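You operate a simulated robot arm through the tools that you are given. There is no shell and no other tool. Be economical: measure what you need, move in short steps, check, and stop when the job is done.

Carry out the task below with a simulated robot arm. There is one attempt and no reset: what you move stays moved.

TASK
Brush oil on the middle of the baking tray, set the large dough ball on it and press it flat.
Fine: the brush goes back in the crock; the other ball stays as it is. A coat counts when it lies all over at full strength: go over it till it gets no stronger.

The check looks at the end state, three seconds after you hand in, the way a careful person would. Anything else that was tipped, shoved, dropped, spilled or broken makes it a failure.

THE ROBOT
A 6-joint arm with a two-finger parallel gripper, fixed in place. Base frame: the origin is at the foot of the arm, x ahead of it, y to its left, z up; the work surface is at about z = 91. Lengths are in cm, angles in rad, forces in N, time in s.
With the tool pointing down near the work surface it reaches from about 36 to 82 cm from the base axis. Its first joint turns from -2.897 to 2.897 rad. Payload 3.91 kg.
Tool frame: the origin (TCP) lies between the finger pads and is the grasp point; the fingertips stand 3 cm ahead of it; z points along the fingers, y is the line along which they close. Largest opening 11 cm; finger width 2, thickness 1; the body of the gripper, 4.8 by 11.2 cm, starts 5.5 cm behind the TCP.
Orientation is told as [roll, pitch, yaw] about the base's x, y, z axes, in that order, counted from this pose: with the fingers straight down and closing along the base's y, the tool's x points along the base's -x, its y along +y and its z along -z.

THE INTERFACE
- The arm moves only by the tool play_rows. Its argument "rows" is one flat list of numbers, 6 for each row, row after row: the shift along the tool's x, y, z in units of 40 mm (1.0 is 40 mm), then the turn, a rotation vector about the tool's x, y, z in units of 5 degrees (1.0 is 5 degrees). In form: [x, y, z, ax, ay, az, x, y, z, ax, ay, az, ...]. A call has 1 to 12 rows; each row shifts and turns the commanded pose from where the row before left it, along the tool's axes as they then stand. "claw" is the finger opening in cm, from 0 to 11, set as the call begins (left out, the last holds). A call with a number of a shift or a turn outside -1 to 1 is refused whole. A row lasts 0.2 s, in which the tool goes at most 5 cm and 0.15 rad; a call with a longer step from one row to the next is refused whole, and so is a gripper value outside its range. A pose out of reach is approached as far as the arm can. The call stops where the force on the tool passes 40 N (or 10 N more than at its start, if that is more) or the arm is blocked; 0.2 s more then pass. The fingers move at their own pace (about 4.5 cm/s each) and stop on an object; they squeeze with about 36 N. The grip force told is the motor's: it shows also when the fingers shut on nothing. Time passes only in rows, and 0.2 s behind the last, so rows that do not move let the fingers close. It gives the time, the measured TCP pose, the force on the tool (base axes), the opening and the grip force at its end, in the units of the frame above (readings bear some noise), with the torque about the TCP (base axes, N m) and any sound that the robot's microphone picked up.
- Cameras (640 x 400 px; columns grow to the right, rows downward): "scene" is fixed at [21.98, 64.82, 171.7]; the picture's right is [-1.00, -0.06, 0.00], its down [-0.06, 0.99, -0.15] and it looks along [0.01, -0.15, -0.99] (base axes); focal length 342 px, centre (320, 200). "wrist" rides on the gripper at [7.7, 0.7, -11.4] in the tool frame; the picture's right is [-0.09, 1.00, 0.00], its down [-0.80, -0.07, -0.59] and it looks along [-0.59, -0.05, 0.80] (tool axes); focal length 270 px, centre (320, 200).
- camera(camera): a new picture of that camera. It takes no simulated time.
- move_column(by): slides the trunk up (or, below 0, down) by that many cm; the arm rides with it, the base frame stays. It gives what a move gives, with no picture.
- point_at(camera, pixels): for up to 12 pixels [column, row] of the newest picture of that camera ("zoom" is the newest enlarged one), the place [x, y, z] in the base frame of the surface seen there, good to about 0.2 cm. It takes no simulated time.
- enlarge(camera, box): a new picture of the part [left, top, right, bottom] of that camera's present view, enlarged. It takes no simulated time.
- close_job(): hands the job in; it is judged then, once.

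Go step by step. Measure first, check grasps and placings, and put right what went wrong. The budget is 80 turns and 34 pictures, counting those below and the enlarged ones. Unless the task says otherwise, let go and move clear before handing in, and close with one line.

The tools are called after "Emit:" by a JSON object that holds its "api" and its "payload". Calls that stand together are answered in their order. play_rows: Moves the arm, as the interface text tells. Its arguments: {"type":"object","properties":{"rows":{"type":"array"},"claw":{"type":"number"}},"required":["rows"]} The other tools are called the same way: move_column (by) slides the trunk up or down; camera (camera) takes a picture; point_at (camera, pixels) gives the place of the surface under pixels of a picture; enlarge (camera, box) takes an enlarged picture of a part of a camera's view; close_job () hands the job in.

At the start:

```text
clock: 0.0
tool_pos: [19.23, 47.01, 128.93]
orientation: [0.0, -0.001, 0.0]
wrist_force: [0.4, 0.1, -0.5]
wrist_torque: [-0.01, 0.01, -0.01]
opening: 11.01
finger_force: 0.3
trunk travel left (down, up): [-55.0, 6.0]
```

scene: 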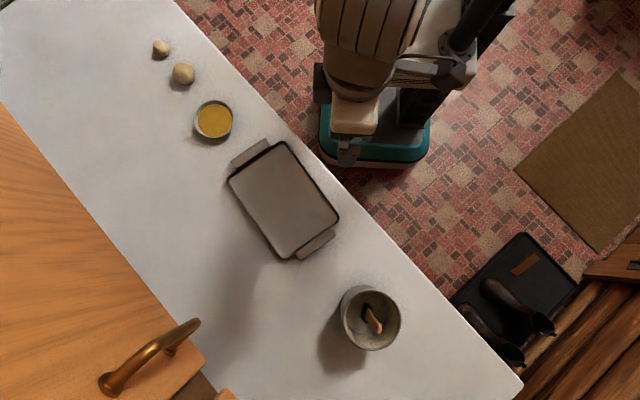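
wrist: 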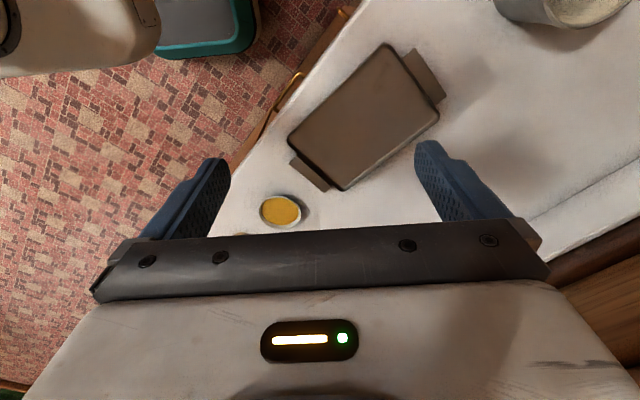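

The scene shows two dough balls at (161,48) and (183,74), an oil bowl at (214,120), the tray around (284,200) and the crock with the brush at (370,318). I'll measure them first.

Emit:
{"api": "point_at", "payload": {"camera": "scene", "pixels": [[161, 46], [183, 72], [214, 120], [197, 120], [231, 120], [284, 200], [229, 181], [284, 142], [340, 216], [287, 259], [250, 155], [200, 220]]}}

Emit:
{"api": "enlarge", "payload": {"camera": "scene", "box": [320, 270, 420, 370]}}

```text
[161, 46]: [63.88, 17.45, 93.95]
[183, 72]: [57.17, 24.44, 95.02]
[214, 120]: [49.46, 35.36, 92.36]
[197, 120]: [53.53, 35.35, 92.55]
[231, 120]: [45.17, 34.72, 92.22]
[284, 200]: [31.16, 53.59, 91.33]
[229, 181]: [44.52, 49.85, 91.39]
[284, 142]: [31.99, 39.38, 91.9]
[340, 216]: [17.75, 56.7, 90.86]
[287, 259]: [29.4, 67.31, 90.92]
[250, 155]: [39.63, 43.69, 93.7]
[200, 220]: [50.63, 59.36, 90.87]
```

```text
4.00 times, centred on (370, 320) of scene
```

zoom: 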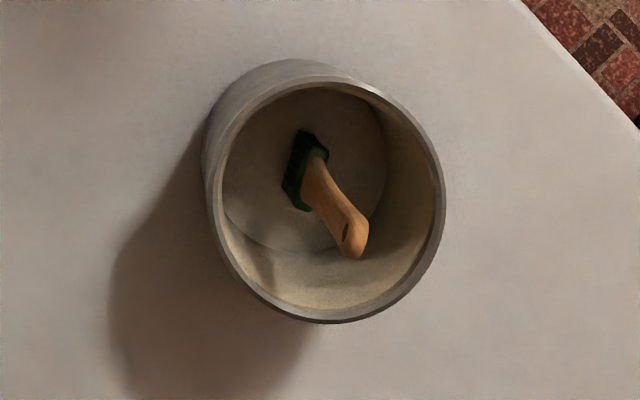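

The brush stands with its handle up at zoom (352,238), green ferrule and bristles down at (305,170). I'll measure the brush and crock rim.

Emit:
{"api": "point_at", "payload": {"camera": "zoom", "pixels": [[356, 248], [350, 225], [330, 190], [316, 170], [305, 140], [298, 205], [290, 180], [330, 82], [438, 200], [325, 320], [215, 200], [270, 230]]}}

Emit:
{"api": "point_at", "payload": {"camera": "scene", "pixels": [[154, 48], [168, 48], [161, 57], [161, 40], [172, 74], [194, 74], [183, 84], [183, 63], [250, 190], [320, 212], [284, 160], [290, 240]]}}

```text
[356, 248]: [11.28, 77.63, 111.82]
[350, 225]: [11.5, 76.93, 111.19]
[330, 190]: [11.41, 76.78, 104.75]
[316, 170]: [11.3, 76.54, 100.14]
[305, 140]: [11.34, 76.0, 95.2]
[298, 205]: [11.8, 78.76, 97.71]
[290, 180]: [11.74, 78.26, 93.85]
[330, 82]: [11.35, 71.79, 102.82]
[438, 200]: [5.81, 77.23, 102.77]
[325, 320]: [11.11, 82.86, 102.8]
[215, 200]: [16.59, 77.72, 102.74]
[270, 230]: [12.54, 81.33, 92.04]
```

```text
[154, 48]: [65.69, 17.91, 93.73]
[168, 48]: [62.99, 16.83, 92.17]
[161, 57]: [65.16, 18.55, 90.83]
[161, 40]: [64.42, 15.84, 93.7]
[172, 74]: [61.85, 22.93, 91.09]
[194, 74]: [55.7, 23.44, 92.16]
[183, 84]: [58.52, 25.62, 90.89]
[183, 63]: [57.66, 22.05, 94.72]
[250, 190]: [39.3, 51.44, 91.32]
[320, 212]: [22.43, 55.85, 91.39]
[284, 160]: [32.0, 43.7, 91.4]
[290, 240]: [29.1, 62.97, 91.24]
```

The crock's centre is about (11.2, 77.3), rim z 102.8, and the brush stands nearly upright with its top at z 112. I'll move nearby at height to look with the wrist camera.

Emit:
{"api": "play_rows", "payload": {"rows": [0.445, 0.875, 0.15, 0, 0, 0, 0.445, 0.875, 0.15, 0, 0, 0, 0.445, 0.875, 0.15, 0, 0, 0, 0.445, 0.875, 0.15, 0, 0, 0, 0.445, 0.875, 0.15, 0, 0, 0, 0.445, 0.875, 0.15, 0, 0, 0, 0.445, 0.875, 0.15, 0, 0, 0, 0.445, 0.875, 0.15, 0, 0, 0, 0, 0, 0, 0, 0, 0], "claw": 6}}

Emit:
{"api": "camera", "payload": {"camera": "wrist"}}

```text
clock: 2.0
tool_pos: [5.34, 70.88, 122.63]
orientation: [-0.002, -0.001, -0.001]
wrist_force: [0.5, 0.1, 0.1]
wrist_torque: [0.02, -0.02, -0.01]
opening: 6.0
finger_force: 0.0
out of reach, approached as far as the arm can: row 7, 8
trunk travel left (down, up): [-55.0, 6.0]
```

```text
30 pictures are left
```

wrist: 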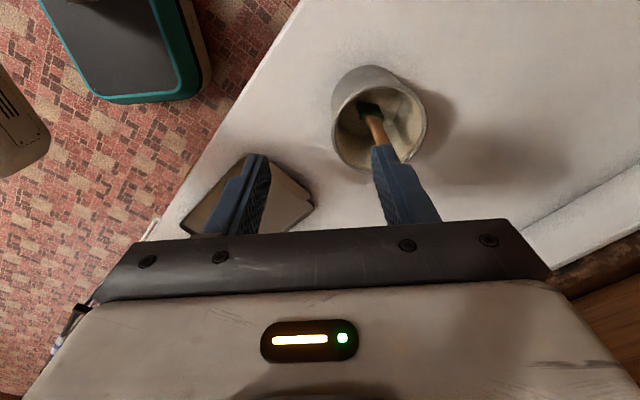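

At this height the reach ends at y≈71. I'll raise the trunk so the arm itself works lower, then go on toward the brush.

Emit:
{"api": "move_column", "payload": {"by": 6}}

Emit:
{"api": "play_rows", "payload": {"rows": [0, 0.0, 0.75, 0, 0, 0, 0, 0.0, 0.75, 0, 0, 0, 0, 0.5, 0, 0, 0, 0, 0, 0.5, 0, 0, 0, 0, 0, 0, 0, 0, 0, 0]}}

Emit:
{"api": "camera", "payload": {"camera": "wrist"}}

```text
clock: 3.0
tool_pos: [5.44, 70.88, 128.56]
orientation: [0.0, 0.0, 0.001]
wrist_force: [-0.5, 0.2, 0.0]
wrist_torque: [0.0, 0.02, 0.01]
opening: 6.0
finger_force: 0.1
trunk travel left (down, up): [-61.0, 0.0]
```

```text
clock: 4.2
tool_pos: [5.34, 73.45, 122.23]
orientation: [-0.002, -0.001, -0.001]
wrist_force: [0.2, 0.0, -0.5]
wrist_torque: [0.01, 0.0, -0.02]
opening: 6.02
finger_force: 0.1
out of reach, approached as far as the arm can: row 4
trunk travel left (down, up): [-61.0, 0.0]
```

```text
29 pictures are left
```

wrist: 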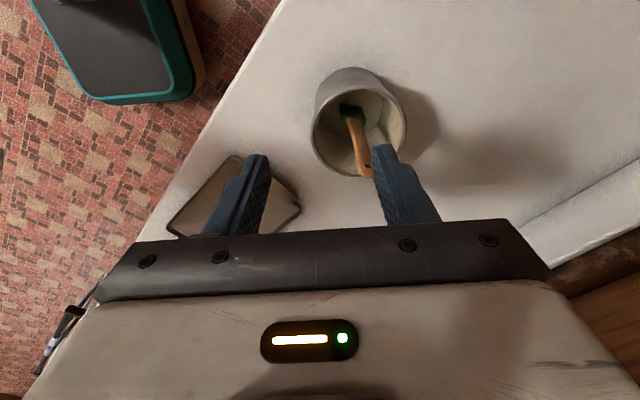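

The brush handle is visible at about (360,150) in the wrist view. I'll enlarge it to judge its shape and lean.

Emit:
{"api": "enlarge", "payload": {"camera": "wrist", "box": [300, 60, 420, 180]}}

```text
3.33 times, centred on (360, 120) of wrist
```

zoom: 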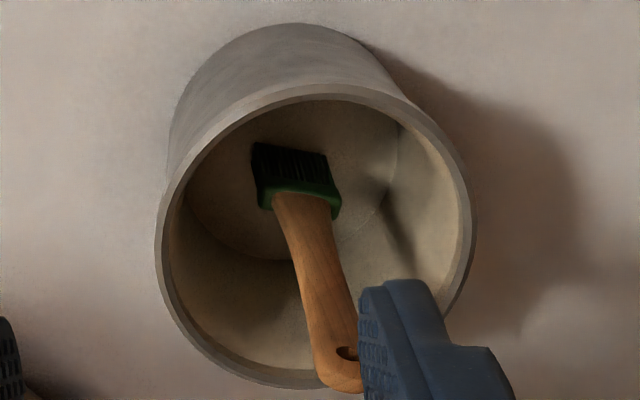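

Emit:
{"api": "point_at", "payload": {"camera": "zoom", "pixels": [[340, 388], [318, 370], [350, 340], [305, 290], [340, 290], [320, 290], [290, 235], [327, 225], [265, 205], [338, 215], [290, 150], [323, 160]]}}

```text
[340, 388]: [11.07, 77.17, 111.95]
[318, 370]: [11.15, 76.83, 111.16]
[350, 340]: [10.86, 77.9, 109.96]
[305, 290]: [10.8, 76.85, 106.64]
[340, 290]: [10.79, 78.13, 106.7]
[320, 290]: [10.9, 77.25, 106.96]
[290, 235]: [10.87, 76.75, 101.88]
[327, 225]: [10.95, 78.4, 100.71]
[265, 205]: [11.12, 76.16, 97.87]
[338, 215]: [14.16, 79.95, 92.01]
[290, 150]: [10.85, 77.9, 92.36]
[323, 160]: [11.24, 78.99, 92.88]
```

The handle is upright at about (11.1, 77.4), wide along y (1.5 cm) and thin along x (1 cm). I'll turn the gripper by +90° so that it closes along x on the flat faces, while lowering to about z 116.

Emit:
{"api": "play_rows", "payload": {"rows": [0, 0, 0.125, 0, 0, -1, 0, 0, 0.125, 0, 0, -1, 0, 0, 0.125, 0, 0, -1, 0, 0, 0.125, 0, 0, -1, 0, 0, 0.125, 0, 0, -1, 0, 0, 0.125, 0, 0, -1, 0, 0, 0.125, 0, 0, -1, 0, 0, 0.125, 0, 0, -1, 0, 0, 0.125, 0, 0, -1, 0, 0, 0.125, 0, 0, -1, 0, 0, 0.125, 0, 0, -1, 0, 0, 0.125, 0, 0, -1], "claw": 6}}

Emit:
{"api": "play_rows", "payload": {"rows": [0, 0, 0, 0, 0, -1, 0, 0, 0, 0, 0, -1, 0, 0, 0, 0, 0, -1, 0, 0, 0, 0, 0, -1, 0, 0, 0, 0, 0, -1, 0, 0, 0, 0, 0, -1, 0, 0.36, 0, 0, 0, 0, 0, 0.36, 0, 0, 0, 0, 0, 0.36, 0, 0, 0, 0, 0, 0.36, 0, 0, 0, 0, 0, 0, 0, 0, 0, 0]}}

```text
clock: 6.8
tool_pos: [5.27, 73.57, 116.29]
orientation: [-0.002, 0.0, 1.049]
wrist_force: [-0.8, 0.1, 0.6]
wrist_torque: [0.02, -0.03, -0.01]
opening: 5.97
finger_force: 0.0
trunk travel left (down, up): [-61.0, 0.0]
```

```text
clock: 9.2
tool_pos: [-0.46, 73.43, 116.25]
orientation: [-0.001, 0.0, 1.571]
wrist_force: [0.0, 0.1, -0.1]
wrist_torque: [0.0, -0.01, -0.01]
opening: 6.0
finger_force: 0.1
trunk travel left (down, up): [-61.0, 0.0]
```

Now aligned to close along x. I'll descend to z≈109, then shift to x 11.1, and then slide in along y straddling the handle.

Emit:
{"api": "play_rows", "payload": {"rows": [0, 0, 0.6, 0, 0, 0, 0, 0, 0.6, 0, 0, 0, 0, 0, 0.6, 0, 0, 0, 0, -0.7225, 0, 0, 0, 0, 0, -0.7225, 0, 0, 0, 0, 0, -0.7225, 0, 0, 0, 0, 0, -0.7225, 0, 0, 0, 0, 0, 0, 0, 0, 0, 0]}}

Emit:
{"api": "camera", "payload": {"camera": "wrist"}}

```text
clock: 11.0
tool_pos: [10.97, 73.66, 108.84]
orientation: [-0.001, 0.0, 1.572]
wrist_force: [-0.7, -0.3, 0.0]
wrist_torque: [-0.02, 0.02, -0.01]
opening: 6.02
finger_force: 0.0
trunk travel left (down, up): [-61.0, 0.0]
```

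```text
27 pictures are left
```

wrist: 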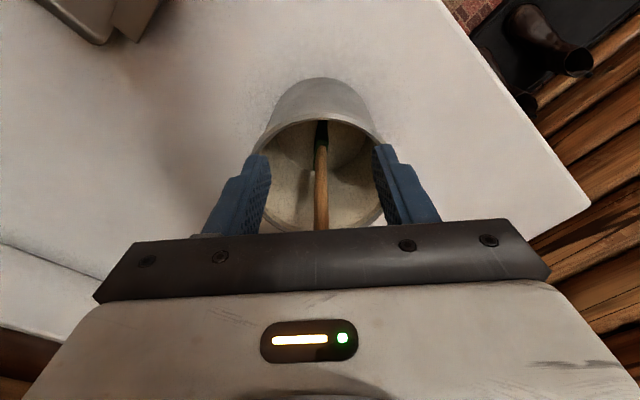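

The handle is centred between the fingers (column 321). I'll slide in 3.75 cm along +y and check before closing.

Emit:
{"api": "play_rows", "payload": {"rows": [-0.31, 0, 0, 0, 0, 0, -0.31, 0, 0, 0, 0, 0, -0.31, 0, 0, 0, 0, 0, 0, 0, 0, 0, 0, 0]}}

```text
clock: 12.0
tool_pos: [11.21, 76.28, 108.89]
orientation: [-0.001, 0.001, 1.57]
wrist_force: [0.7, 1.3, -0.4]
wrist_torque: [0.02, 0.03, 0.0]
opening: 6.01
finger_force: 0.1
out of reach, approached as far as the arm can: row 3
trunk travel left (down, up): [-61.0, 0.0]
```

Reach ends at y 76.3 here; lowering a little should give more. I'll go down 1.1 cm and on another 1 cm outward.

Emit:
{"api": "play_rows", "payload": {"rows": [0, 0, 0.28, 0, 0, 0, -0.25, 0, 0, 0, 0, 0, 0, 0, 0, 0, 0, 0]}}

```text
clock: 12.8
tool_pos: [11.0, 76.35, 107.54]
orientation: [-0.001, 0.001, 1.571]
wrist_force: [0.7, 0.0, 0.5]
wrist_torque: [-0.04, -0.02, 0.0]
opening: 5.99
finger_force: 0.1
out of reach, approached as far as the arm can: row 2
trunk travel left (down, up): [-61.0, 0.0]
```

Vertical reach ends at y≈76.35, so I'll tilt the fingers 5° outward to gain the last centimetre.

Emit:
{"api": "play_rows", "payload": {"rows": [0, 0, 0, 0, -1, 0, -0.24, 0, -0.03, 0, 0, 0, 0, 0, 0, 0, 0, 0]}}

Emit:
{"api": "camera", "payload": {"camera": "wrist"}}

```text
clock: 13.6
tool_pos: [11.06, 77.48, 107.91]
orientation: [0.0, -0.088, 1.571]
wrist_force: [-0.2, 0.1, -0.1]
wrist_torque: [-0.03, -0.02, -0.01]
opening: 5.99
finger_force: 0.0
trunk travel left (down, up): [-61.0, 0.0]
```

```text
26 pictures are left
```

wrist: 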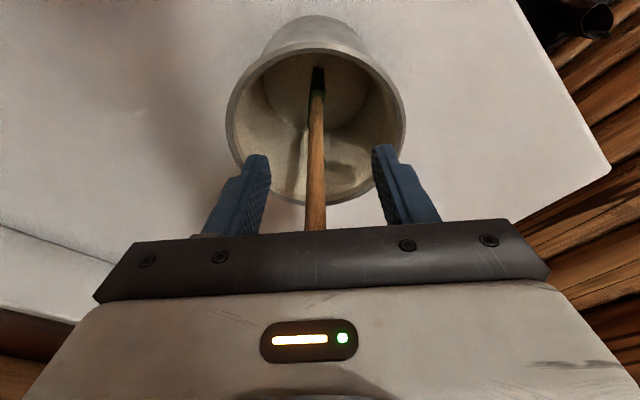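

The handle is between the pads at TCP y 77.5. Closing the fingers.

Emit:
{"api": "play_rows", "payload": {"rows": [0, 0, 0, 0, 0, 0, 0, 0, 0, 0, 0, 0, 0, 0, 0, 0, 0, 0, 0, 0, 0, 0, 0, 0, 0, 0, 0, 0, 0, 0], "claw": 0}}

```text
clock: 14.8
tool_pos: [10.95, 77.38, 107.8]
orientation: [0.0, -0.087, 1.571]
wrist_force: [1.0, 0.6, 1.0]
wrist_torque: [-0.03, -0.05, -0.02]
opening: 0.76
finger_force: 36.1
trunk travel left (down, up): [-61.0, 0.0]
```

The handle is held (opening 0.76, 36 N). I'll lift it out along the tool axis, tilting 5° more outward to keep reach and clear the near wall.

Emit:
{"api": "play_rows", "payload": {"rows": [0, 0, -0.4, 0, -0.5, 0, 0, 0, -0.4, 0, -0.5, 0, 0, 0, -0.43, 0, 0, 0, 0, 0, -0.43, 0, 0, 0, 0, 0, 0, 0, 0, 0]}}

```text
clock: 16.0
tool_pos: [10.79, 76.5, 114.46]
orientation: [0.0, -0.175, 1.572]
wrist_force: [0.6, -0.6, -0.7]
wrist_torque: [0.0, -0.01, 0.02]
opening: 0.73
finger_force: 35.7
trunk travel left (down, up): [-61.0, 0.0]
```

Within reach and no contact; continuing up.

Emit:
{"api": "play_rows", "payload": {"rows": [0, 0, -0.45, 0, 0, 0, 0, 0, -0.45, 0, 0, 0, 0, 0, -0.45, 0, 0, 0, 0, 0, -0.45, 0, 0, 0, 0, 0, 0, 0, 0, 0]}}

Emit:
{"api": "camera", "payload": {"camera": "wrist"}}

Emit:
{"api": "enlarge", "payload": {"camera": "scene", "box": [280, 250, 440, 370]}}

```text
clock: 17.2
tool_pos: [11.03, 75.32, 121.5]
orientation: [0.0, -0.174, 1.572]
wrist_force: [0.5, -0.3, 0.1]
wrist_torque: [0.01, 0.01, 0.01]
opening: 0.74
finger_force: 35.8
trunk travel left (down, up): [-61.0, 0.0]
```

```text
25 pictures are left
```

wrist: 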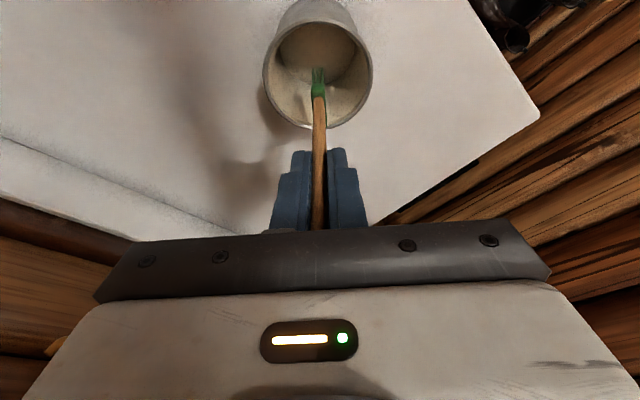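

```text
3.33 times, centred on (360, 310) of scene
```

zoom: 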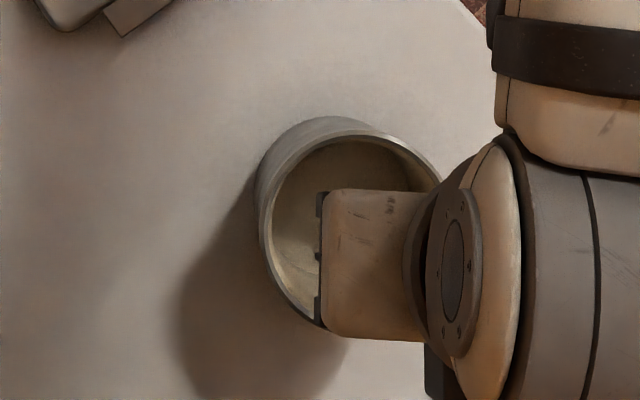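

Let me measure the brush points to see where its bristle tip lies relative to the rim.

Emit:
{"api": "point_at", "payload": {"camera": "wrist", "pixels": [[318, 70], [318, 78], [318, 90], [318, 110], [319, 140], [320, 170], [314, 85], [323, 85]]}}

```text
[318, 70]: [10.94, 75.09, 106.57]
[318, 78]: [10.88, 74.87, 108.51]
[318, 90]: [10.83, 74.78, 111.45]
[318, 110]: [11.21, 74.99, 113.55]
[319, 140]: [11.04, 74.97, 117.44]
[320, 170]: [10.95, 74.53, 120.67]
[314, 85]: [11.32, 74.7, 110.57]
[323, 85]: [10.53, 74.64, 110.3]
```

The brush is clear of the crock (bristle tip ≈ z 105.5 vs rim 102.8). I'll bring it back to upright and travel toward the oil bowl at this height.

Emit:
{"api": "play_rows", "payload": {"rows": [0, 0, 0, 0, 1, 0, 0.7, -0.67, -0.06, 0, 0, 0, 0.7, -0.67, -0.06, 0, 0, 0, 0.7, -0.67, -0.06, 0, 0, 0, 0.7, -0.67, -0.06, 0, 0, 0, 0.7, -0.67, -0.06, 0, 0, 0, 0.7, -0.67, -0.06, 0, 0, 0, 0.7, -0.67, -0.06, 0, 0, 0, 0.7, -0.67, -0.06, 0, 0, 0, 0.7, -0.67, -0.06, 0, 0, 0, 0.7, -0.67, -0.06, 0, 0, 0, 0.7, -0.67, -0.06, 0, 0, 0]}}

Emit:
{"api": "enlarge", "payload": {"camera": "scene", "box": [130, 60, 350, 220]}}

```text
clock: 19.8
tool_pos: [40.75, 44.28, 121.84]
orientation: [0.0, -0.088, 1.572]
wrist_force: [0.2, 1.1, 0.5]
wrist_torque: [0.0, -0.01, 0.04]
opening: 0.76
finger_force: 36.3
trunk travel left (down, up): [-61.0, 0.0]
```

```text
2.50 times, centred on (240, 140) of scene
```

zoom: 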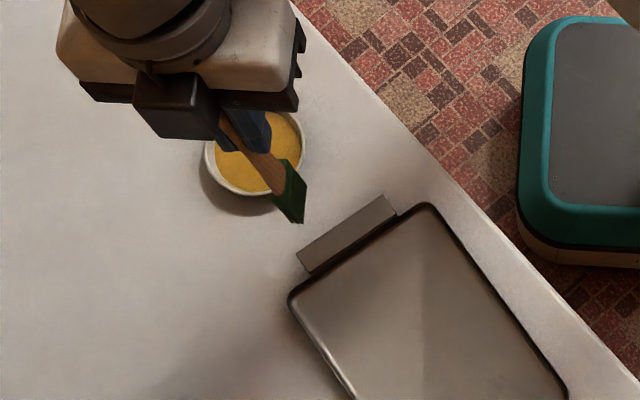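

Emit:
{"api": "point_at", "payload": {"camera": "zoom", "pixels": [[301, 150], [207, 165], [245, 191], [290, 117], [278, 180], [245, 176], [230, 170], [282, 195], [302, 222], [291, 200], [268, 175], [272, 220]]}}

```text
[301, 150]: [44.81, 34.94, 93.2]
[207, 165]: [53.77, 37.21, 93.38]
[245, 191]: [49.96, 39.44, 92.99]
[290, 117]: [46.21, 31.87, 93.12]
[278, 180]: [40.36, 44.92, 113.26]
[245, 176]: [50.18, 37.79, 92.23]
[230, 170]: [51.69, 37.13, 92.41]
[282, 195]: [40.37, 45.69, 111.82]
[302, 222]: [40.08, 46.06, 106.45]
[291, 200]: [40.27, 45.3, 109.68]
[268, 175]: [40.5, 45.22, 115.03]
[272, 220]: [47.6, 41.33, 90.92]
```

Bowl rim z≈93.2, centre ≈ (49.4, 35.0), inner radius ≈4.2. I'll go above it and lower the tip to about z 95.

Emit:
{"api": "play_rows", "payload": {"rows": [0.79, -0.746, -0.069, 0, 0, 0, 0.79, -0.746, -0.069, 0, 0, 0, 0.79, -0.746, -0.069, 0, 0, 0, 0, 0, 0, 0, 0, 0, 0.059, 0, 0.673, 0, 0, 0, 0.059, 0, 0.673, 0, 0, 0, 0.059, 0, 0.673, 0, 0, 0, 0.059, 0, 0.673, 0, 0, 0, 0, 0, 0, 0, 0, 0]}}

Emit:
{"api": "camera", "payload": {"camera": "wrist"}}

```text
clock: 21.8
tool_pos: [49.58, 34.89, 110.65]
orientation: [-0.001, -0.086, 1.573]
wrist_force: [-0.7, 0.0, -0.3]
wrist_torque: [0.04, -0.01, 0.01]
opening: 0.75
finger_force: 35.5
trunk travel left (down, up): [-61.0, 0.0]
```

```text
22 pictures are left
```

wrist: 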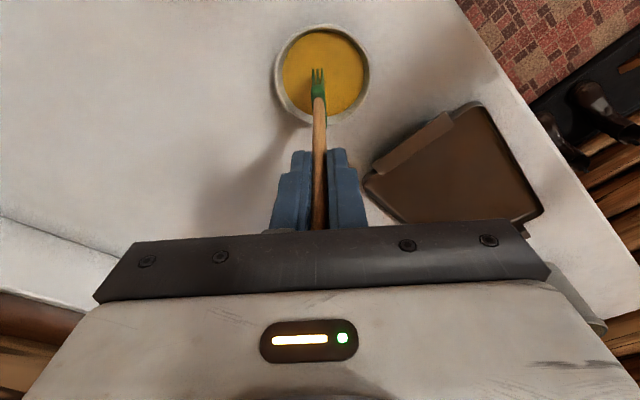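

The brush is over the bowl's middle. I'll dip about 3 cm to just under the oil surface, watching the force.

Emit:
{"api": "play_rows", "payload": {"rows": [0.022, 0, 0.25, 0, 0, 0, 0.022, 0, 0.25, 0, 0, 0, 0.022, 0, 0.22, 0, 0, 0, 0, 0, 0, 0, 0, 0]}}

Emit:
{"api": "camera", "payload": {"camera": "wrist"}}

```text
clock: 22.8
tool_pos: [49.51, 34.7, 108.19]
orientation: [-0.008, -0.091, 1.571]
wrist_force: [0.3, -2.0, 33.5]
wrist_torque: [-0.14, 0.03, 0.0]
opening: 0.79
finger_force: 35.9
trunk travel left (down, up): [-61.0, 0.0]
```

```text
21 pictures are left
```

wrist: 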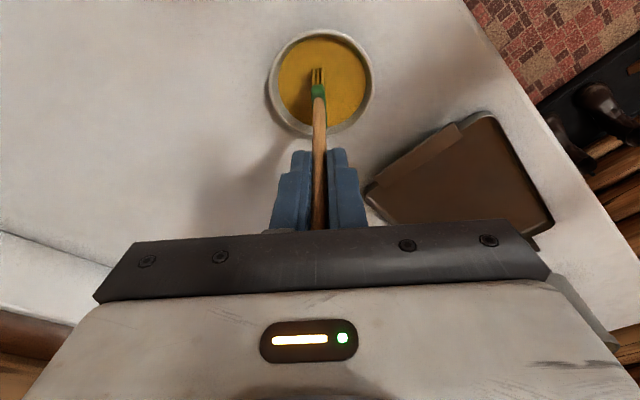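

Contact with the bowl floor occurred at TCP z≈108.2 (33 N), so the bristles are in the oil. I'll ease off, lift out and move over the tray's middle.

Emit:
{"api": "play_rows", "payload": {"rows": [-0.009, 0, -0.1, 0, 0, 0, 0, 0.1, 0, 0, 0, 0, 0, -0.2, 0, 0, 0, 0, 0, 0.1, 0, 0, 0, 0, -0.055, 0, -0.63, 0, 0, 0, -0.055, 0, -0.63, 0, 0, 0, -0.055, 0, -0.63, 0, 0, 0, -0.055, 0, -0.63, 0, 0, 0, 0, 0, 0, 0, 0, 0]}}

Emit:
{"api": "play_rows", "payload": {"rows": [-0.727, 0.71, 0.0635, 0, 0, 0, -0.727, 0.71, 0.0635, 0, 0, 0, -0.727, 0.71, 0.0635, 0, 0, 0, -0.727, 0.71, 0.0635, 0, 0, 0, -0.727, 0.71, 0.0635, 0, 0, 0, 0, 0, 0, 0, 0, 0, 0.04, 0, 0.5, 0, 0, 0, 0.04, 0, 0.5, 0, 0, 0, 0.04, 0, 0.5, 0, 0, 0, 0.04, 0, 0.5, 0, 0, 0, 0, 0, 0, 0, 0, 0]}}

Emit:
{"api": "enlarge", "payload": {"camera": "scene", "box": [190, 80, 380, 280]}}

```text
clock: 24.8
tool_pos: [49.54, 34.79, 118.45]
orientation: [0.001, -0.088, 1.57]
wrist_force: [0.9, -0.8, 0.2]
wrist_torque: [0.01, 0.01, 0.01]
opening: 0.76
finger_force: 35.8
trunk travel left (down, up): [-61.0, 0.0]
```

```text
clock: 27.2
tool_pos: [35.41, 49.65, 110.35]
orientation: [-0.002, -0.086, 1.572]
wrist_force: [0.4, -0.2, -0.4]
wrist_torque: [-0.01, 0.01, -0.04]
opening: 0.75
finger_force: 36.5
trunk travel left (down, up): [-61.0, 0.0]
```

```text
2.00 times, centred on (285, 180) of scene
```

zoom: 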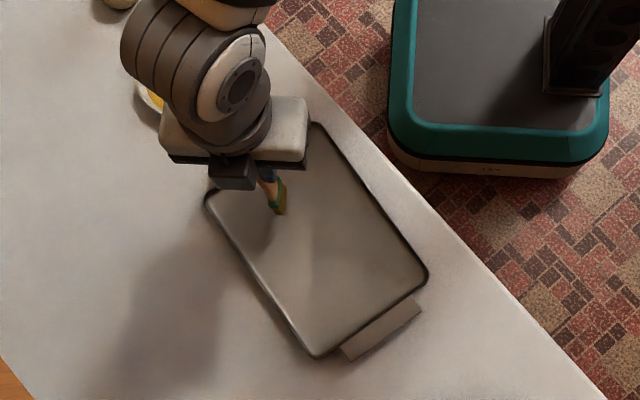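

The bristles are yellow with oil. I'll lower onto the tray to find contact.

Emit:
{"api": "play_rows", "payload": {"rows": [0.02, 0, 0.25, 0, 0, 0, 0.02, 0, 0.25, 0, 0, 0, 0.015, 0, 0.17, 0, 0, 0, 0, 0, 0, 0, 0, 0]}}

```text
clock: 28.2
tool_pos: [35.27, 49.46, 107.42]
orientation: [0.0, -0.088, 1.571]
wrist_force: [-0.4, -0.1, -0.8]
wrist_torque: [0.0, 0.01, 0.02]
opening: 0.75
finger_force: 35.6
trunk travel left (down, up): [-61.0, 0.0]
```

No contact yet at 107.4; lowering 0.35 cm more and making a first stroke toward −x.

Emit:
{"api": "play_rows", "payload": {"rows": [0.007, 0, 0.09, 0, 0, 0, 0, 0.5, 0, 0, 0, 0, 0, 0.5, 0, 0, 0, 0, 0, 0.5, 0, 0, 0, 0, 0, 0.5, 0, 0, 0, 0, 0, 0, 0, 0, 0, 0]}}

```text
clock: 29.6
tool_pos: [27.26, 49.21, 107.32]
orientation: [0.001, -0.089, 1.57]
wrist_force: [-0.1, 0.4, -0.4]
wrist_torque: [0.0, 0.0, -0.05]
opening: 0.74
finger_force: 35.9
trunk travel left (down, up): [-61.0, 0.0]
```

Still no load (−0.4 N). Lower a bit more and stroke back.

Emit:
{"api": "play_rows", "payload": {"rows": [0.007, 0, 0.08, 0, 0, 0, 0, -0.5, 0, 0, 0, 0, 0, -0.5, 0, 0, 0, 0, 0, -0.5, 0, 0, 0, 0, 0, -0.5, 0, 0, 0, 0, 0, 0, 0, 0, 0, 0]}}

Emit:
{"api": "enlarge", "payload": {"camera": "wrist", "box": [220, 20, 420, 160]}}

```text
clock: 31.0
tool_pos: [35.08, 49.25, 107.2]
orientation: [-0.005, -0.091, 1.573]
wrist_force: [-8.8, 2.0, 30.1]
wrist_torque: [0.4, 1.31, 0.02]
opening: 0.75
finger_force: 35.8
trunk travel left (down, up): [-61.0, 0.0]
```

```text
2.86 times, centred on (320, 90) of wrist
```

zoom: 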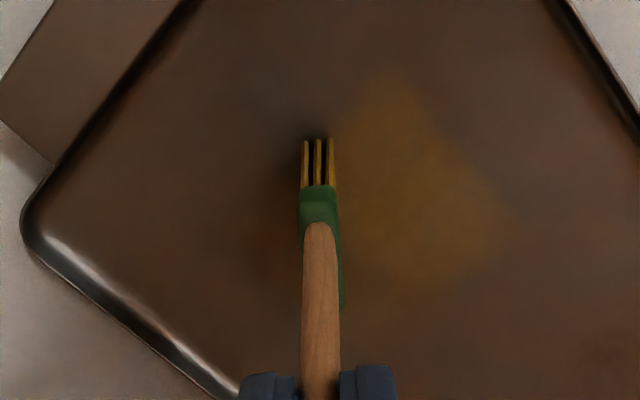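

Now 30 N contact and an oil film shows at zoom (345–520, 75–300), bounded along the tray's axes. Measuring its edges.

Emit:
{"api": "point_at", "payload": {"camera": "zoom", "pixels": [[395, 75], [350, 120], [350, 180], [385, 270], [430, 300], [520, 225], [460, 150], [430, 190], [304, 140], [334, 140]]}}

```text
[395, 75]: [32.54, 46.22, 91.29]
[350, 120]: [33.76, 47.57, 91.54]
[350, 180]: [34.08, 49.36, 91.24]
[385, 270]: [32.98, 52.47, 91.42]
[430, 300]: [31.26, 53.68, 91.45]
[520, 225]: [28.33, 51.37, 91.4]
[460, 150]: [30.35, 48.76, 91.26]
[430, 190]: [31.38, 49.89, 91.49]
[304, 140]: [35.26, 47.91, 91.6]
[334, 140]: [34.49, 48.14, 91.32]
```

The film forms where the brush passed. I'll ease the pressure a little and paint three more lanes at y ≈ 51.3, 53.3, 55.3.

Emit:
{"api": "play_rows", "payload": {"rows": [-0.498, 0, 0.0236, 0, 0, 0, 0, 0.75, 0, 0, 0, 0, 0, 0.75, 0, 0, 0, 0, 0, 0.75, 0, 0, 0, 0, -0.498, 0, 0.0436, 0, 0, 0, 0, -0.75, 0, 0, 0, 0, 0, -0.75, 0, 0, 0, 0, 0, -0.75, 0, 0, 0, 0, -0.498, 0, 0.0436, 0, 0, 0, 0, 0.75, 0, 0, 0, 0, 0, 0.75, 0, 0, 0, 0, 0, 0.75, 0, 0, 0, 0]}}

```text
clock: 33.6
tool_pos: [25.95, 55.45, 107.05]
orientation: [0.0, -0.085, 1.574]
wrist_force: [-1.4, -0.5, 4.1]
wrist_torque: [-0.05, 0.21, 0.01]
opening: 0.76
finger_force: 35.9
trunk travel left (down, up): [-61.0, 0.0]
```

Light contact continues (4 N). Two more lanes at y ≈ 57.4 and 59, then a look.

Emit:
{"api": "play_rows", "payload": {"rows": [-0.498, 0, 0.058, 0, 0, 0, 0, -0.75, 0, 0, 0, 0, 0, -0.75, 0, 0, 0, 0, 0, -0.75, 0, 0, 0, 0, -0.4, 0, 0.035, 0, 0, 0, 0, 0.75, 0, 0, 0, 0, 0, 0.75, 0, 0, 0, 0, 0, 0.75, 0, 0, 0, 0, 0, 0, 0, 0, 0, 0]}}

Emit:
{"api": "enlarge", "payload": {"camera": "wrist", "box": [220, 0, 520, 200]}}

```text
clock: 35.6
tool_pos: [26.21, 59.08, 107.21]
orientation: [0.0, -0.086, 1.571]
wrist_force: [0.0, -0.5, -0.2]
wrist_torque: [0.02, -0.02, 0.0]
opening: 0.77
finger_force: 36.4
trunk travel left (down, up): [-61.0, 0.0]
```

```text
2.00 times, centred on (370, 100) of wrist
```

zoom: 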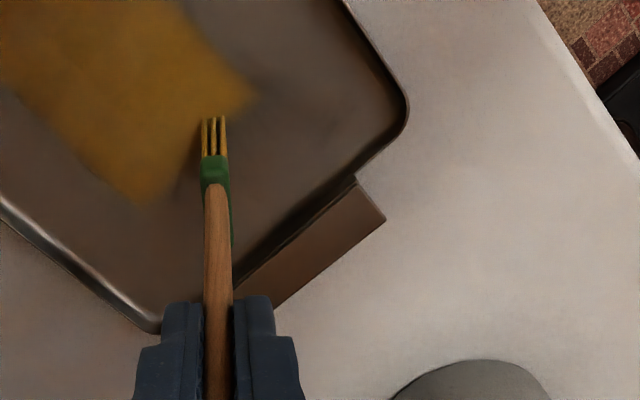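

A clear oil patch with firm edges (corners near zoom (255,100) and (140,200)) is appearing. I'll lift, and move back toward the bowl so that the scene camera sees the patch.

Emit:
{"api": "point_at", "payload": {"camera": "zoom", "pixels": [[185, 5], [252, 95], [195, 150], [140, 198], [70, 145], [5, 90], [100, 60]]}}

Emit:
{"api": "play_rows", "payload": {"rows": [-0.055, 0, -0.63, 0, 0, 0, -0.055, 0, -0.63, 0, 0, 0, -0.055, 0, -0.63, 0, 0, 0, -0.055, 0, -0.63, 0, 0, 0, 0.75, -0.73, -0.066, 0, 0, 0, 0.75, -0.73, -0.066, 0, 0, 0, 0.75, -0.73, -0.066, 0, 0, 0, 0.75, -0.73, -0.066, 0, 0, 0, 0.75, -0.73, -0.066, 0, 0, 0, 0.75, -0.73, -0.066, 0, 0, 0, 0.75, -0.73, -0.066, 0, 0, 0, 0.75, -0.73, -0.066, 0, 0, 0]}}

Emit:
{"api": "enlarge", "payload": {"camera": "scene", "box": [210, 130, 350, 270]}}

```text
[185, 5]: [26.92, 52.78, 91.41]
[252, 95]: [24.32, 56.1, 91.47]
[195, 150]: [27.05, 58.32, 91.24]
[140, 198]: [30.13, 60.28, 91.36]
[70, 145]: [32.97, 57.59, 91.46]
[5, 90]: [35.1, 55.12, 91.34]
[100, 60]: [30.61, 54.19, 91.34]
```

```text
clock: 38.2
tool_pos: [49.63, 35.2, 117.43]
orientation: [0.0, -0.087, 1.57]
wrist_force: [-0.7, -1.0, 0.9]
wrist_torque: [0.0, -0.01, -0.02]
opening: 0.74
finger_force: 36.0
trunk travel left (down, up): [-61.0, 0.0]
```

```text
2.86 times, centred on (280, 200) of scene
```

zoom: 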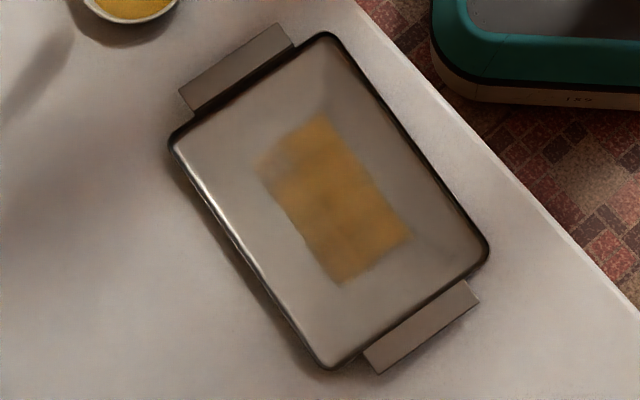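

The scene zoom shows a defined patch, rectangle with corners near (320,112), (410,237), (335,283), (255,165); the upper-left corner is weak. I'll dip again and recoat more fully.

Emit:
{"api": "play_rows", "payload": {"rows": [0.05, 0, 0.567, 0, 0, 0, 0.05, 0, 0.567, 0, 0, 0, 0.05, 0, 0.567, 0, 0, 0, 0.05, 0, 0.54, 0, 0, 0, 0, 0.1, 0, 0, 0, 0, 0, -0.1, 0, 0, 0, 0, 0, 0, 0, 0, 0, 0]}}

```text
clock: 39.8
tool_pos: [49.77, 35.12, 108.13]
orientation: [0.0, -0.086, 1.573]
wrist_force: [-0.5, 0.4, 0.1]
wrist_torque: [-0.01, 0.0, -0.03]
opening: 0.77
finger_force: 35.9
trunk travel left (down, up): [-61.0, 0.0]
```

No contact this time; lower a bit more until slight contact.

Emit:
{"api": "play_rows", "payload": {"rows": [0.006, 0, 0.06, 0, 0, 0, 0.005, 0, 0.04, 0, 0, 0, 0, 0.1, 0, 0, 0, 0, 0, -0.1, 0, 0, 0, 0, 0, 0, 0, 0, 0, 0]}}

```text
clock: 41.0
tool_pos: [49.66, 34.94, 107.95]
orientation: [-0.003, -0.091, 1.572]
wrist_force: [0.0, 2.1, 31.3]
wrist_torque: [0.78, -0.05, 0.02]
opening: 0.77
finger_force: 36.0
trunk travel left (down, up): [-61.0, 0.0]
```

Contact at 31 N, bristles loaded. I'll lift and go to the first recoat lane.

Emit:
{"api": "play_rows", "payload": {"rows": [-0.055, 0, -0.623, 0, 0, 0, -0.055, 0, -0.623, 0, 0, 0, -0.055, 0, -0.623, 0, 0, 0, -0.055, 0, -0.623, 0, 0, 0, -0.778, 0.83, 0.068, 0, 0, 0, -0.778, 0.83, 0.068, 0, 0, 0, -0.778, 0.83, 0.068, 0, 0, 0, -0.778, 0.83, 0.068, 0, 0, 0, 0.053, 0, 0.604, 0, 0, 0, 0.053, 0, 0.604, 0, 0, 0, 0.053, 0, 0.604, 0, 0, 0, 0.053, 0, 0.604, 0, 0, 0]}}

Emit:
{"api": "play_rows", "payload": {"rows": [0.01, 0, 0.12, 0, 0, 0, 0.008, 0, 0.08, 0, 0, 0, 0, 0, 0, 0, 0, 0]}}

```text
clock: 43.6
tool_pos: [36.45, 47.32, 107.82]
orientation: [0.0, -0.088, 1.571]
wrist_force: [-0.4, 0.3, 0.2]
wrist_torque: [0.02, -0.01, -0.05]
opening: 0.77
finger_force: 35.4
trunk travel left (down, up): [-61.0, 0.0]
```

```text
clock: 44.4
tool_pos: [36.52, 47.34, 107.18]
orientation: [-0.001, -0.087, 1.572]
wrist_force: [-0.1, -0.3, 0.1]
wrist_torque: [-0.02, 0.02, 0.02]
opening: 0.77
finger_force: 36.1
trunk travel left (down, up): [-61.0, 0.0]
```

Just above contact; lowering slightly and painting lanes y ≈ 47.4, 49.4, 51.4.

Emit:
{"api": "play_rows", "payload": {"rows": [0.006, 0, 0.07, 0, 0, 0, 0, 0.65, 0, 0, 0, 0, 0, 0.65, 0, 0, 0, 0, -0.498, 0.65, 0.0436, 0, 0, 0, 0, -0.825, 0, 0, 0, 0, 0, -0.825, 0, 0, 0, 0, 0, -0.825, 0, 0, 0, 0, -0.498, 0, 0.0436, 0, 0, 0, 0, 0.706, 0, 0, 0, 0, 0, 0.706, 0, 0, 0, 0, 0, 0.706, 0, 0, 0, 0, 0, 0.706, 0, 0, 0, 0]}}

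```text
clock: 47.0
tool_pos: [27.11, 51.51, 106.92]
orientation: [-0.002, -0.088, 1.571]
wrist_force: [3.7, 1.5, 20.1]
wrist_torque: [0.52, -0.59, -0.08]
opening: 0.76
finger_force: 36.2
trunk travel left (down, up): [-61.0, 0.0]
```

Good pressure (20 N). Lanes y ≈ 53.4 and 55.4.

Emit:
{"api": "play_rows", "payload": {"rows": [-0.498, 0.375, 0.0436, 0, 0, 0, 0, -0.73, 0, 0, 0, 0, 0, -0.73, 0, 0, 0, 0, 0, -0.73, 0, 0, 0, 0, 0, -0.73, 0, 0, 0, 0, -0.498, 0.35, 0.0436, 0, 0, 0, 0, 0.72, 0, 0, 0, 0, 0, 0.72, 0, 0, 0, 0, 0, 0.72, 0, 0, 0, 0, 0, 0.72, 0, 0, 0, 0]}}

Emit:
{"api": "play_rows", "payload": {"rows": [-0.498, 0, 0.0436, 0, 0, 0, 0, -0.83, 0, 0, 0, 0, 0, -0.83, 0, 0, 0, 0, 0, -0.83, 0, 0, 0, 0, -0.4, 0.3, 0.035, 0, 0, 0, 0, 0.8, 0, 0, 0, 0, 0, 0.8, 0, 0, 0, 0, 0, 0, 0, 0, 0, 0]}}

```text
clock: 49.2
tool_pos: [24.38, 55.29, 107.04]
orientation: [-0.002, -0.088, 1.574]
wrist_force: [0.2, -0.9, -0.9]
wrist_torque: [-0.01, -0.02, 0.0]
opening: 0.75
finger_force: 36.5
trunk travel left (down, up): [-61.0, 0.0]
```

```text
clock: 51.0
tool_pos: [26.57, 59.02, 106.78]
orientation: [-0.001, -0.088, 1.571]
wrist_force: [0.6, -0.4, 0.0]
wrist_torque: [0.01, 0.0, -0.02]
opening: 0.77
finger_force: 36.1
trunk travel left (down, up): [-61.0, 0.0]
```

Pressure vanished on the later lanes, so I'll lower 0.25 cm and go back over them in reverse.

Emit:
{"api": "play_rows", "payload": {"rows": [0.005, 0, 0.065, 0, 0, 0, 0, -0.8, 0, 0, 0, 0, 0, -0.8, 0, 0, 0, 0, 0.4, -0.3, -0.035, 0, 0, 0, 0, 0.83, 0, 0, 0, 0, 0, 0.83, 0, 0, 0, 0, 0, 0.83, 0, 0, 0, 0, 0, 0, 0, 0, 0, 0]}}

Emit:
{"api": "camera", "payload": {"camera": "wrist"}}

```text
clock: 52.8
tool_pos: [24.29, 57.38, 106.75]
orientation: [-0.002, -0.092, 1.57]
wrist_force: [8.4, 0.4, 32.1]
wrist_torque: [0.69, -1.29, -0.16]
opening: 0.8
finger_force: 35.7
trunk travel left (down, up): [-61.0, 0.0]
```

```text
16 pictures are left
```

wrist: 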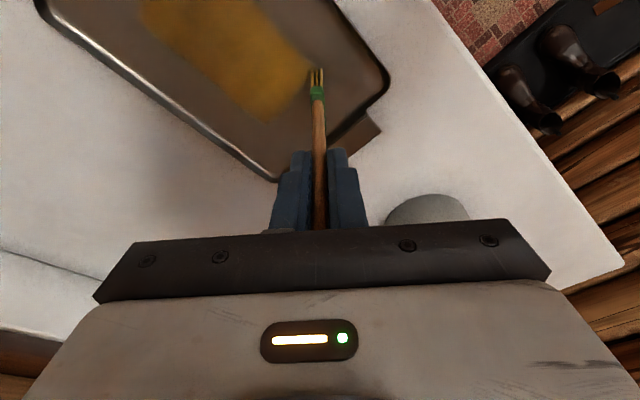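

Contact is good (32 N). Continue reverse lanes at y ≈ 55.4 and 53.4.

Emit:
{"api": "play_rows", "payload": {"rows": [0.498, 0, -0.06, 0, 0, 0, 0, -0.725, 0, 0, 0, 0, 0, -0.725, 0, 0, 0, 0, 0, -0.725, 0, 0, 0, 0, 0, -0.725, 0, 0, 0, 0, 0.498, -0.35, -0.0436, 0, 0, 0, 0, 0.73, 0, 0, 0, 0, 0, 0.73, 0, 0, 0, 0, 0, 0.73, 0, 0, 0, 0, 0, 0.73, 0, 0, 0, 0]}}

Emit:
{"api": "play_rows", "payload": {"rows": [0.498, -0.4, -0.0436, 0, 0, 0, 0, -0.7, 0, 0, 0, 0, 0, -0.7, 0, 0, 0, 0, 0, -0.7, 0, 0, 0, 0, 0, -0.7, 0, 0, 0, 0, 0.498, 0, -0.0436, 0, 0, 0, 0, 0.8, 0, 0, 0, 0, 0, 0.8, 0, 0, 0, 0, 0, 0.8, 0, 0, 0, 0, 0.498, -0.6, -0.0436, 0, 0, 0, 0, -0.65, 0, 0, 0, 0, 0, -0.65, 0, 0, 0, 0]}}

```text
clock: 55.0
tool_pos: [25.68, 53.46, 106.66]
orientation: [0.002, -0.087, 1.57]
wrist_force: [-1.8, -1.3, 3.7]
wrist_torque: [-0.12, 0.21, 0.01]
opening: 0.74
finger_force: 36.4
trunk travel left (down, up): [-61.0, 0.0]
```

```text
clock: 57.6
tool_pos: [36.8, 47.41, 106.59]
orientation: [0.0, -0.088, 1.572]
wrist_force: [0.9, -0.5, 1.4]
wrist_torque: [-0.02, -0.13, 0.0]
opening: 0.77
finger_force: 35.7
trunk travel left (down, up): [-61.0, 0.0]
```

I'll lift away to the bowl and check the patch from the scene camera.

Emit:
{"api": "play_rows", "payload": {"rows": [-0.06, 0, -0.68, 0, 0, 0, -0.06, 0, -0.68, 0, 0, 0, -0.06, 0, -0.68, 0, 0, 0, -0.06, 0, -0.68, 0, 0, 0, 0.775, -0.8, -0.068, 0, 0, 0, 0.775, -0.8, -0.068, 0, 0, 0, 0.775, -0.8, -0.068, 0, 0, 0, 0.775, -0.8, -0.068, 0, 0, 0, 0, 0, 0, 0, 0, 0]}}

Emit:
{"api": "enlarge", "payload": {"camera": "scene", "box": [210, 130, 350, 270]}}

```text
clock: 59.6
tool_pos: [49.18, 35.02, 117.65]
orientation: [0.001, -0.087, 1.573]
wrist_force: [0.0, 0.0, -0.1]
wrist_torque: [0.0, 0.04, -0.02]
opening: 0.77
finger_force: 36.3
trunk travel left (down, up): [-61.0, 0.0]
```

```text
2.86 times, centred on (280, 200) of scene
```

zoom: 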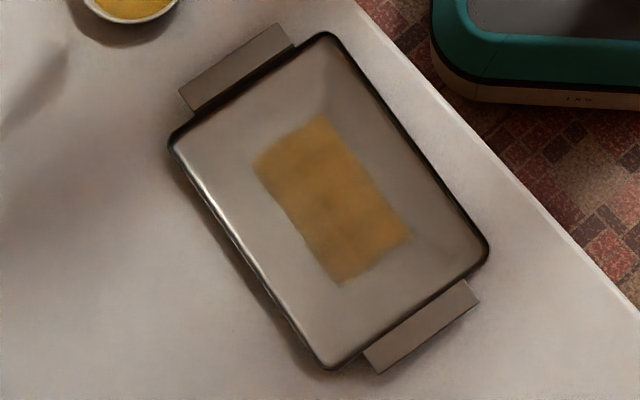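

The patch is now full-cornered but perhaps not fully even (slightly weaker around zoom (270,160)-(340,200)). One more dip and coat to see whether it gets stronger.

Emit:
{"api": "play_rows", "payload": {"rows": [0.05, 0, 0.6, 0, 0, 0, 0.05, 0, 0.6, 0, 0, 0, 0.05, 0, 0.6, 0, 0, 0, 0.05, 0, 0.58, 0, 0, 0, 0.01, 0, 0.1, 0, 0, 0, 0, 0, 0, 0, 0, 0]}}

```text
clock: 61.0
tool_pos: [49.42, 34.96, 107.71]
orientation: [0.001, -0.087, 1.572]
wrist_force: [0.1, 0.2, -0.6]
wrist_torque: [-0.02, 0.0, -0.02]
opening: 0.73
finger_force: 36.4
trunk travel left (down, up): [-61.0, 0.0]
```

Emit:
{"api": "play_rows", "payload": {"rows": [0.005, 0, 0.06, 0, 0, 0, 0.004, 0, 0.04, 0, 0, 0, 0, 0, 0, 0, 0, 0]}}

```text
clock: 61.8
tool_pos: [49.31, 34.96, 107.52]
orientation: [-0.005, -0.092, 1.573]
wrist_force: [1.0, 3.7, 25.8]
wrist_torque: [0.27, -0.16, 0.03]
opening: 0.74
finger_force: 36.5
trunk travel left (down, up): [-61.0, 0.0]
```

Loaded with slight contact. Lift and start the second full coat at the same lanes.

Emit:
{"api": "play_rows", "payload": {"rows": [-0.055, 0, -0.623, 0, 0, 0, -0.055, 0, -0.623, 0, 0, 0, -0.055, 0, -0.623, 0, 0, 0, -0.055, 0, -0.623, 0, 0, 0, -0.775, 0.81, 0.068, 0, 0, 0, -0.775, 0.81, 0.068, 0, 0, 0, -0.775, 0.81, 0.068, 0, 0, 0, -0.775, 0.81, 0.068, 0, 0, 0, 0.054, 0, 0.617, 0, 0, 0, 0.054, 0, 0.617, 0, 0, 0, 0.054, 0, 0.617, 0, 0, 0, 0.054, 0, 0.617, 0, 0, 0]}}

Emit:
{"api": "play_rows", "payload": {"rows": [0.018, 0, 0.21, 0, 0, 0, 0, 0.65, 0, 0, 0, 0, 0, 0.65, 0, 0, 0, 0, -0.498, 0.65, 0.0436, 0, 0, 0, 0, -0.825, 0, 0, 0, 0, 0, -0.825, 0, 0, 0, 0, 0, -0.825, 0, 0, 0, 0, -0.498, 0, 0.0436, 0, 0, 0, 0, 0.706, 0, 0, 0, 0, 0, 0.706, 0, 0, 0, 0, 0, 0.706, 0, 0, 0, 0, 0, 0.706, 0, 0, 0, 0]}}

```text
clock: 64.4
tool_pos: [36.29, 47.8, 107.34]
orientation: [-0.001, -0.087, 1.572]
wrist_force: [-0.7, -0.6, -0.6]
wrist_torque: [-0.05, 0.0, 0.05]
opening: 0.78
finger_force: 36.6
trunk travel left (down, up): [-61.0, 0.0]
```

```text
clock: 67.0
tool_pos: [27.38, 51.42, 106.58]
orientation: [-0.001, -0.088, 1.57]
wrist_force: [0.0, 0.0, -0.5]
wrist_torque: [0.02, -0.01, -0.01]
opening: 0.75
finger_force: 36.4
trunk travel left (down, up): [-61.0, 0.0]
```

No pressure at the end of that lane; lowering 0.2 cm and going on with lanes y ≈ 53.4, 55.4.

Emit:
{"api": "play_rows", "payload": {"rows": [-0.498, 0.375, 0.0936, 0, 0, 0, 0, -0.73, 0, 0, 0, 0, 0, -0.73, 0, 0, 0, 0, 0, -0.73, 0, 0, 0, 0, 0, -0.73, 0, 0, 0, 0, -0.498, 0.35, 0.0436, 0, 0, 0, 0, 0.72, 0, 0, 0, 0, 0, 0.72, 0, 0, 0, 0, 0, 0.72, 0, 0, 0, 0, 0, 0.72, 0, 0, 0, 0]}}

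Emit:
{"api": "play_rows", "payload": {"rows": [-0.498, 0, 0.0536, 0, 0, 0, 0, -0.83, 0, 0, 0, 0, 0, -0.83, 0, 0, 0, 0, 0, -0.83, 0, 0, 0, 0, -0.4, 0.3, 0.035, 0, 0, 0, 0, 0.8, 0, 0, 0, 0, 0, 0.8, 0, 0, 0, 0, 0, 0, 0, 0, 0, 0]}}

```text
clock: 69.2
tool_pos: [24.21, 55.56, 106.42]
orientation: [0.001, -0.086, 1.573]
wrist_force: [2.5, 0.2, 16.4]
wrist_torque: [0.21, -0.41, -0.05]
opening: 0.76
finger_force: 36.2
trunk travel left (down, up): [-61.0, 0.0]
```

```text
clock: 71.0
tool_pos: [27.0, 59.01, 106.22]
orientation: [-0.001, -0.088, 1.571]
wrist_force: [4.1, 1.5, 16.1]
wrist_torque: [0.52, -0.71, -0.1]
opening: 0.79
finger_force: 36.1
trunk travel left (down, up): [-61.0, 0.0]
```

Good pressure on the last lanes. Going back over the first lanes (y ≈ 51.4, 49.4, 47.4) at this height.

Emit:
{"api": "play_rows", "payload": {"rows": [0.945, 0, -0.333, 0, 0, 0, 0.945, 0, 0.167, 0, 0, 0, 0, -0.706, 0, 0, 0, 0, 0, -0.706, 0, 0, 0, 0, 0, -0.706, 0, 0, 0, 0, 0, -0.706, 0, 0, 0, 0, 0.498, 0, -0.0436, 0, 0, 0, 0, 0.825, 0, 0, 0, 0, 0, 0.825, 0, 0, 0, 0, 0, 0.825, 0, 0, 0, 0, 0.498, -0.55, -0.0436, 0, 0, 0, 0, -0.95, 0, 0, 0, 0]}}

Emit:
{"api": "play_rows", "payload": {"rows": [-0.06, 0, -0.68, 0, 0, 0, -0.06, 0, -0.68, 0, 0, 0, -0.06, 0, -0.68, 0, 0, 0, -0.06, 0, -0.68, 0, 0, 0, 0.775, -0.8, -0.068, 0, 0, 0, 0.775, -0.8, -0.068, 0, 0, 0, 0.775, -0.8, -0.068, 0, 0, 0, 0.775, -0.8, -0.068, 0, 0, 0, 0, 0, 0, 0, 0, 0]}}

Emit:
{"api": "enlarge", "payload": {"camera": "scene", "box": [210, 130, 350, 270]}}

```text
clock: 73.6
tool_pos: [34.26, 47.44, 106.34]
orientation: [-0.001, -0.09, 1.574]
wrist_force: [-2.0, 2.2, 7.5]
wrist_torque: [0.51, 0.17, 0.05]
opening: 0.78
finger_force: 36.4
trunk travel left (down, up): [-61.0, 0.0]
```

```text
clock: 75.6
tool_pos: [47.1, 34.98, 117.24]
orientation: [0.0, -0.087, 1.573]
wrist_force: [-0.2, 0.0, 0.8]
wrist_torque: [0.0, -0.01, -0.02]
opening: 0.75
finger_force: 35.9
trunk travel left (down, up): [-61.0, 0.0]
```

```text
2.86 times, centred on (280, 200) of scene
```

zoom: 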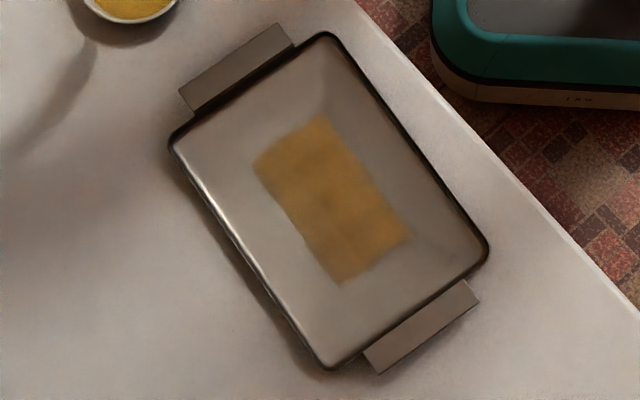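

The patch looks nearly the same as before the last coat. I'll enlarge it tightly to check evenness.

Emit:
{"api": "enlarge", "payload": {"camera": "scene", "box": [255, 160, 315, 235]}}

```text
5.33 times, centred on (285, 198) of scene
```

zoom: 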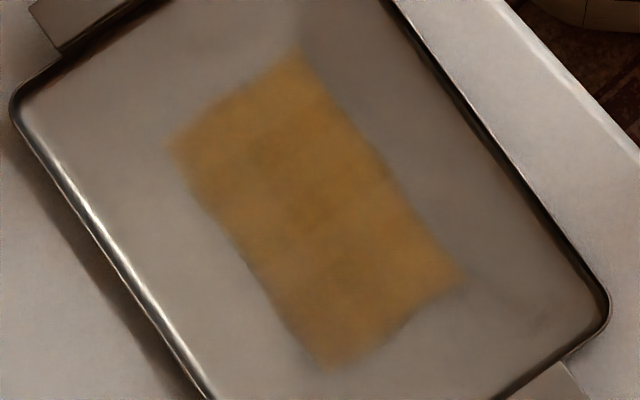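

Nearly uniform, but edges look a bit soft at zoom (195,200), (400,320), (170,145). I'll measure the corners and do one more coat tracing the perimeter.

Emit:
{"api": "point_at", "payload": {"camera": "zoom", "pixels": [[297, 50], [166, 145], [320, 365], [465, 275], [317, 205]]}}

Emit:
{"api": "play_rows", "payload": {"rows": [0.05, -0.6, 0.6, 0, 0, 0, 0.05, 0, 0.6, 0, 0, 0, 0.05, 0, 0.6, 0, 0, 0, 0.05, 0, 0.58, 0, 0, 0, 0.005, 0, 0.06, 0, 0, 0, 0, 0, 0, 0, 0, 0]}}

```text
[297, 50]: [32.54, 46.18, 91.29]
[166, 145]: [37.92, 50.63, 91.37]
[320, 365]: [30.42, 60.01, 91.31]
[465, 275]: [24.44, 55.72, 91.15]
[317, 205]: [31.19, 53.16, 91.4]
```

```text
clock: 77.0
tool_pos: [49.44, 35.13, 107.32]
orientation: [0.001, -0.087, 1.571]
wrist_force: [0.1, 0.3, 0.3]
wrist_torque: [0.05, 0.01, -0.01]
opening: 0.75
finger_force: 36.1
trunk travel left (down, up): [-61.0, 0.0]
```

Emit:
{"api": "play_rows", "payload": {"rows": [0.005, 0, 0.06, 0, 0, 0, 0.004, 0, 0.04, 0, 0, 0, 0, 0, 0, 0, 0, 0]}}

```text
clock: 77.8
tool_pos: [49.51, 35.08, 107.23]
orientation: [-0.004, -0.092, 1.572]
wrist_force: [0.1, -1.8, 34.2]
wrist_torque: [0.33, 0.12, -0.03]
opening: 0.77
finger_force: 36.2
trunk travel left (down, up): [-61.0, 0.0]
```

Loaded. Going to the patch corner near (37.9, 50.6) to trace the perimeter.

Emit:
{"api": "play_rows", "payload": {"rows": [-0.055, 0, -0.623, 0, 0, 0, -0.055, 0, -0.623, 0, 0, 0, -0.055, 0, -0.623, 0, 0, 0, -0.055, 0, -0.623, 0, 0, 0, -0.96, 0.706, 0.0837, 0, 0, 0, -0.96, 0.706, 0.0837, 0, 0, 0, -0.96, 0.706, 0.0837, 0, 0, 0, -0.96, 0.706, 0.0837, 0, 0, 0, 0.054, 0, 0.617, 0, 0, 0, 0.054, 0, 0.617, 0, 0, 0, 0.054, 0, 0.617, 0, 0, 0, 0.054, 0, 0.617, 0, 0, 0]}}

Emit:
{"api": "play_rows", "payload": {"rows": [0.01, 0, 0.16, 0, 0, 0, 0, 0, 0, 0, 0, 0]}}

```text
clock: 80.4
tool_pos: [38.07, 50.37, 106.94]
orientation: [0.0, -0.088, 1.57]
wrist_force: [-0.3, -0.8, -0.8]
wrist_torque: [-0.01, 0.01, -0.01]
opening: 0.78
finger_force: 35.4
trunk travel left (down, up): [-61.0, 0.0]
```

```text
clock: 81.0
tool_pos: [38.02, 50.35, 106.36]
orientation: [0.0, -0.088, 1.571]
wrist_force: [-0.4, -0.6, 1.5]
wrist_torque: [-0.03, 0.07, 0.0]
opening: 0.77
finger_force: 35.6
trunk travel left (down, up): [-61.0, 0.0]
```

Touching. Pressing slightly and tracing the perimeter loop.

Emit:
{"api": "play_rows", "payload": {"rows": [-0.585, 0.469, 0.086, 0, 0, 0, -0.585, 0.469, 0.051, 0, 0, 0, -0.585, 0.469, 0.051, 0, 0, 0, -0.585, 0.469, 0.051, 0, 0, 0, 0.535, 0.75, -0.047, 0, 0, 0, 0.535, 0.75, -0.047, 0, 0, 0, 0.592, -0.506, -0.052, 0, 0, 0, 0.592, -0.506, -0.052, 0, 0, 0, 0.592, -0.506, -0.052, 0, 0, 0, 0.592, -0.506, -0.052, 0, 0, 0, -0.548, -0.675, 0.048, 0, 0, 0, -0.548, -0.675, 0.048, 0, 0, 0]}}

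```text
clock: 83.6
tool_pos: [37.98, 50.07, 106.19]
orientation: [-0.002, -0.089, 1.573]
wrist_force: [-6.8, -5.6, 24.5]
wrist_torque: [-0.44, 0.85, 0.02]
opening: 0.81
finger_force: 35.8
trunk travel left (down, up): [-61.0, 0.0]
```

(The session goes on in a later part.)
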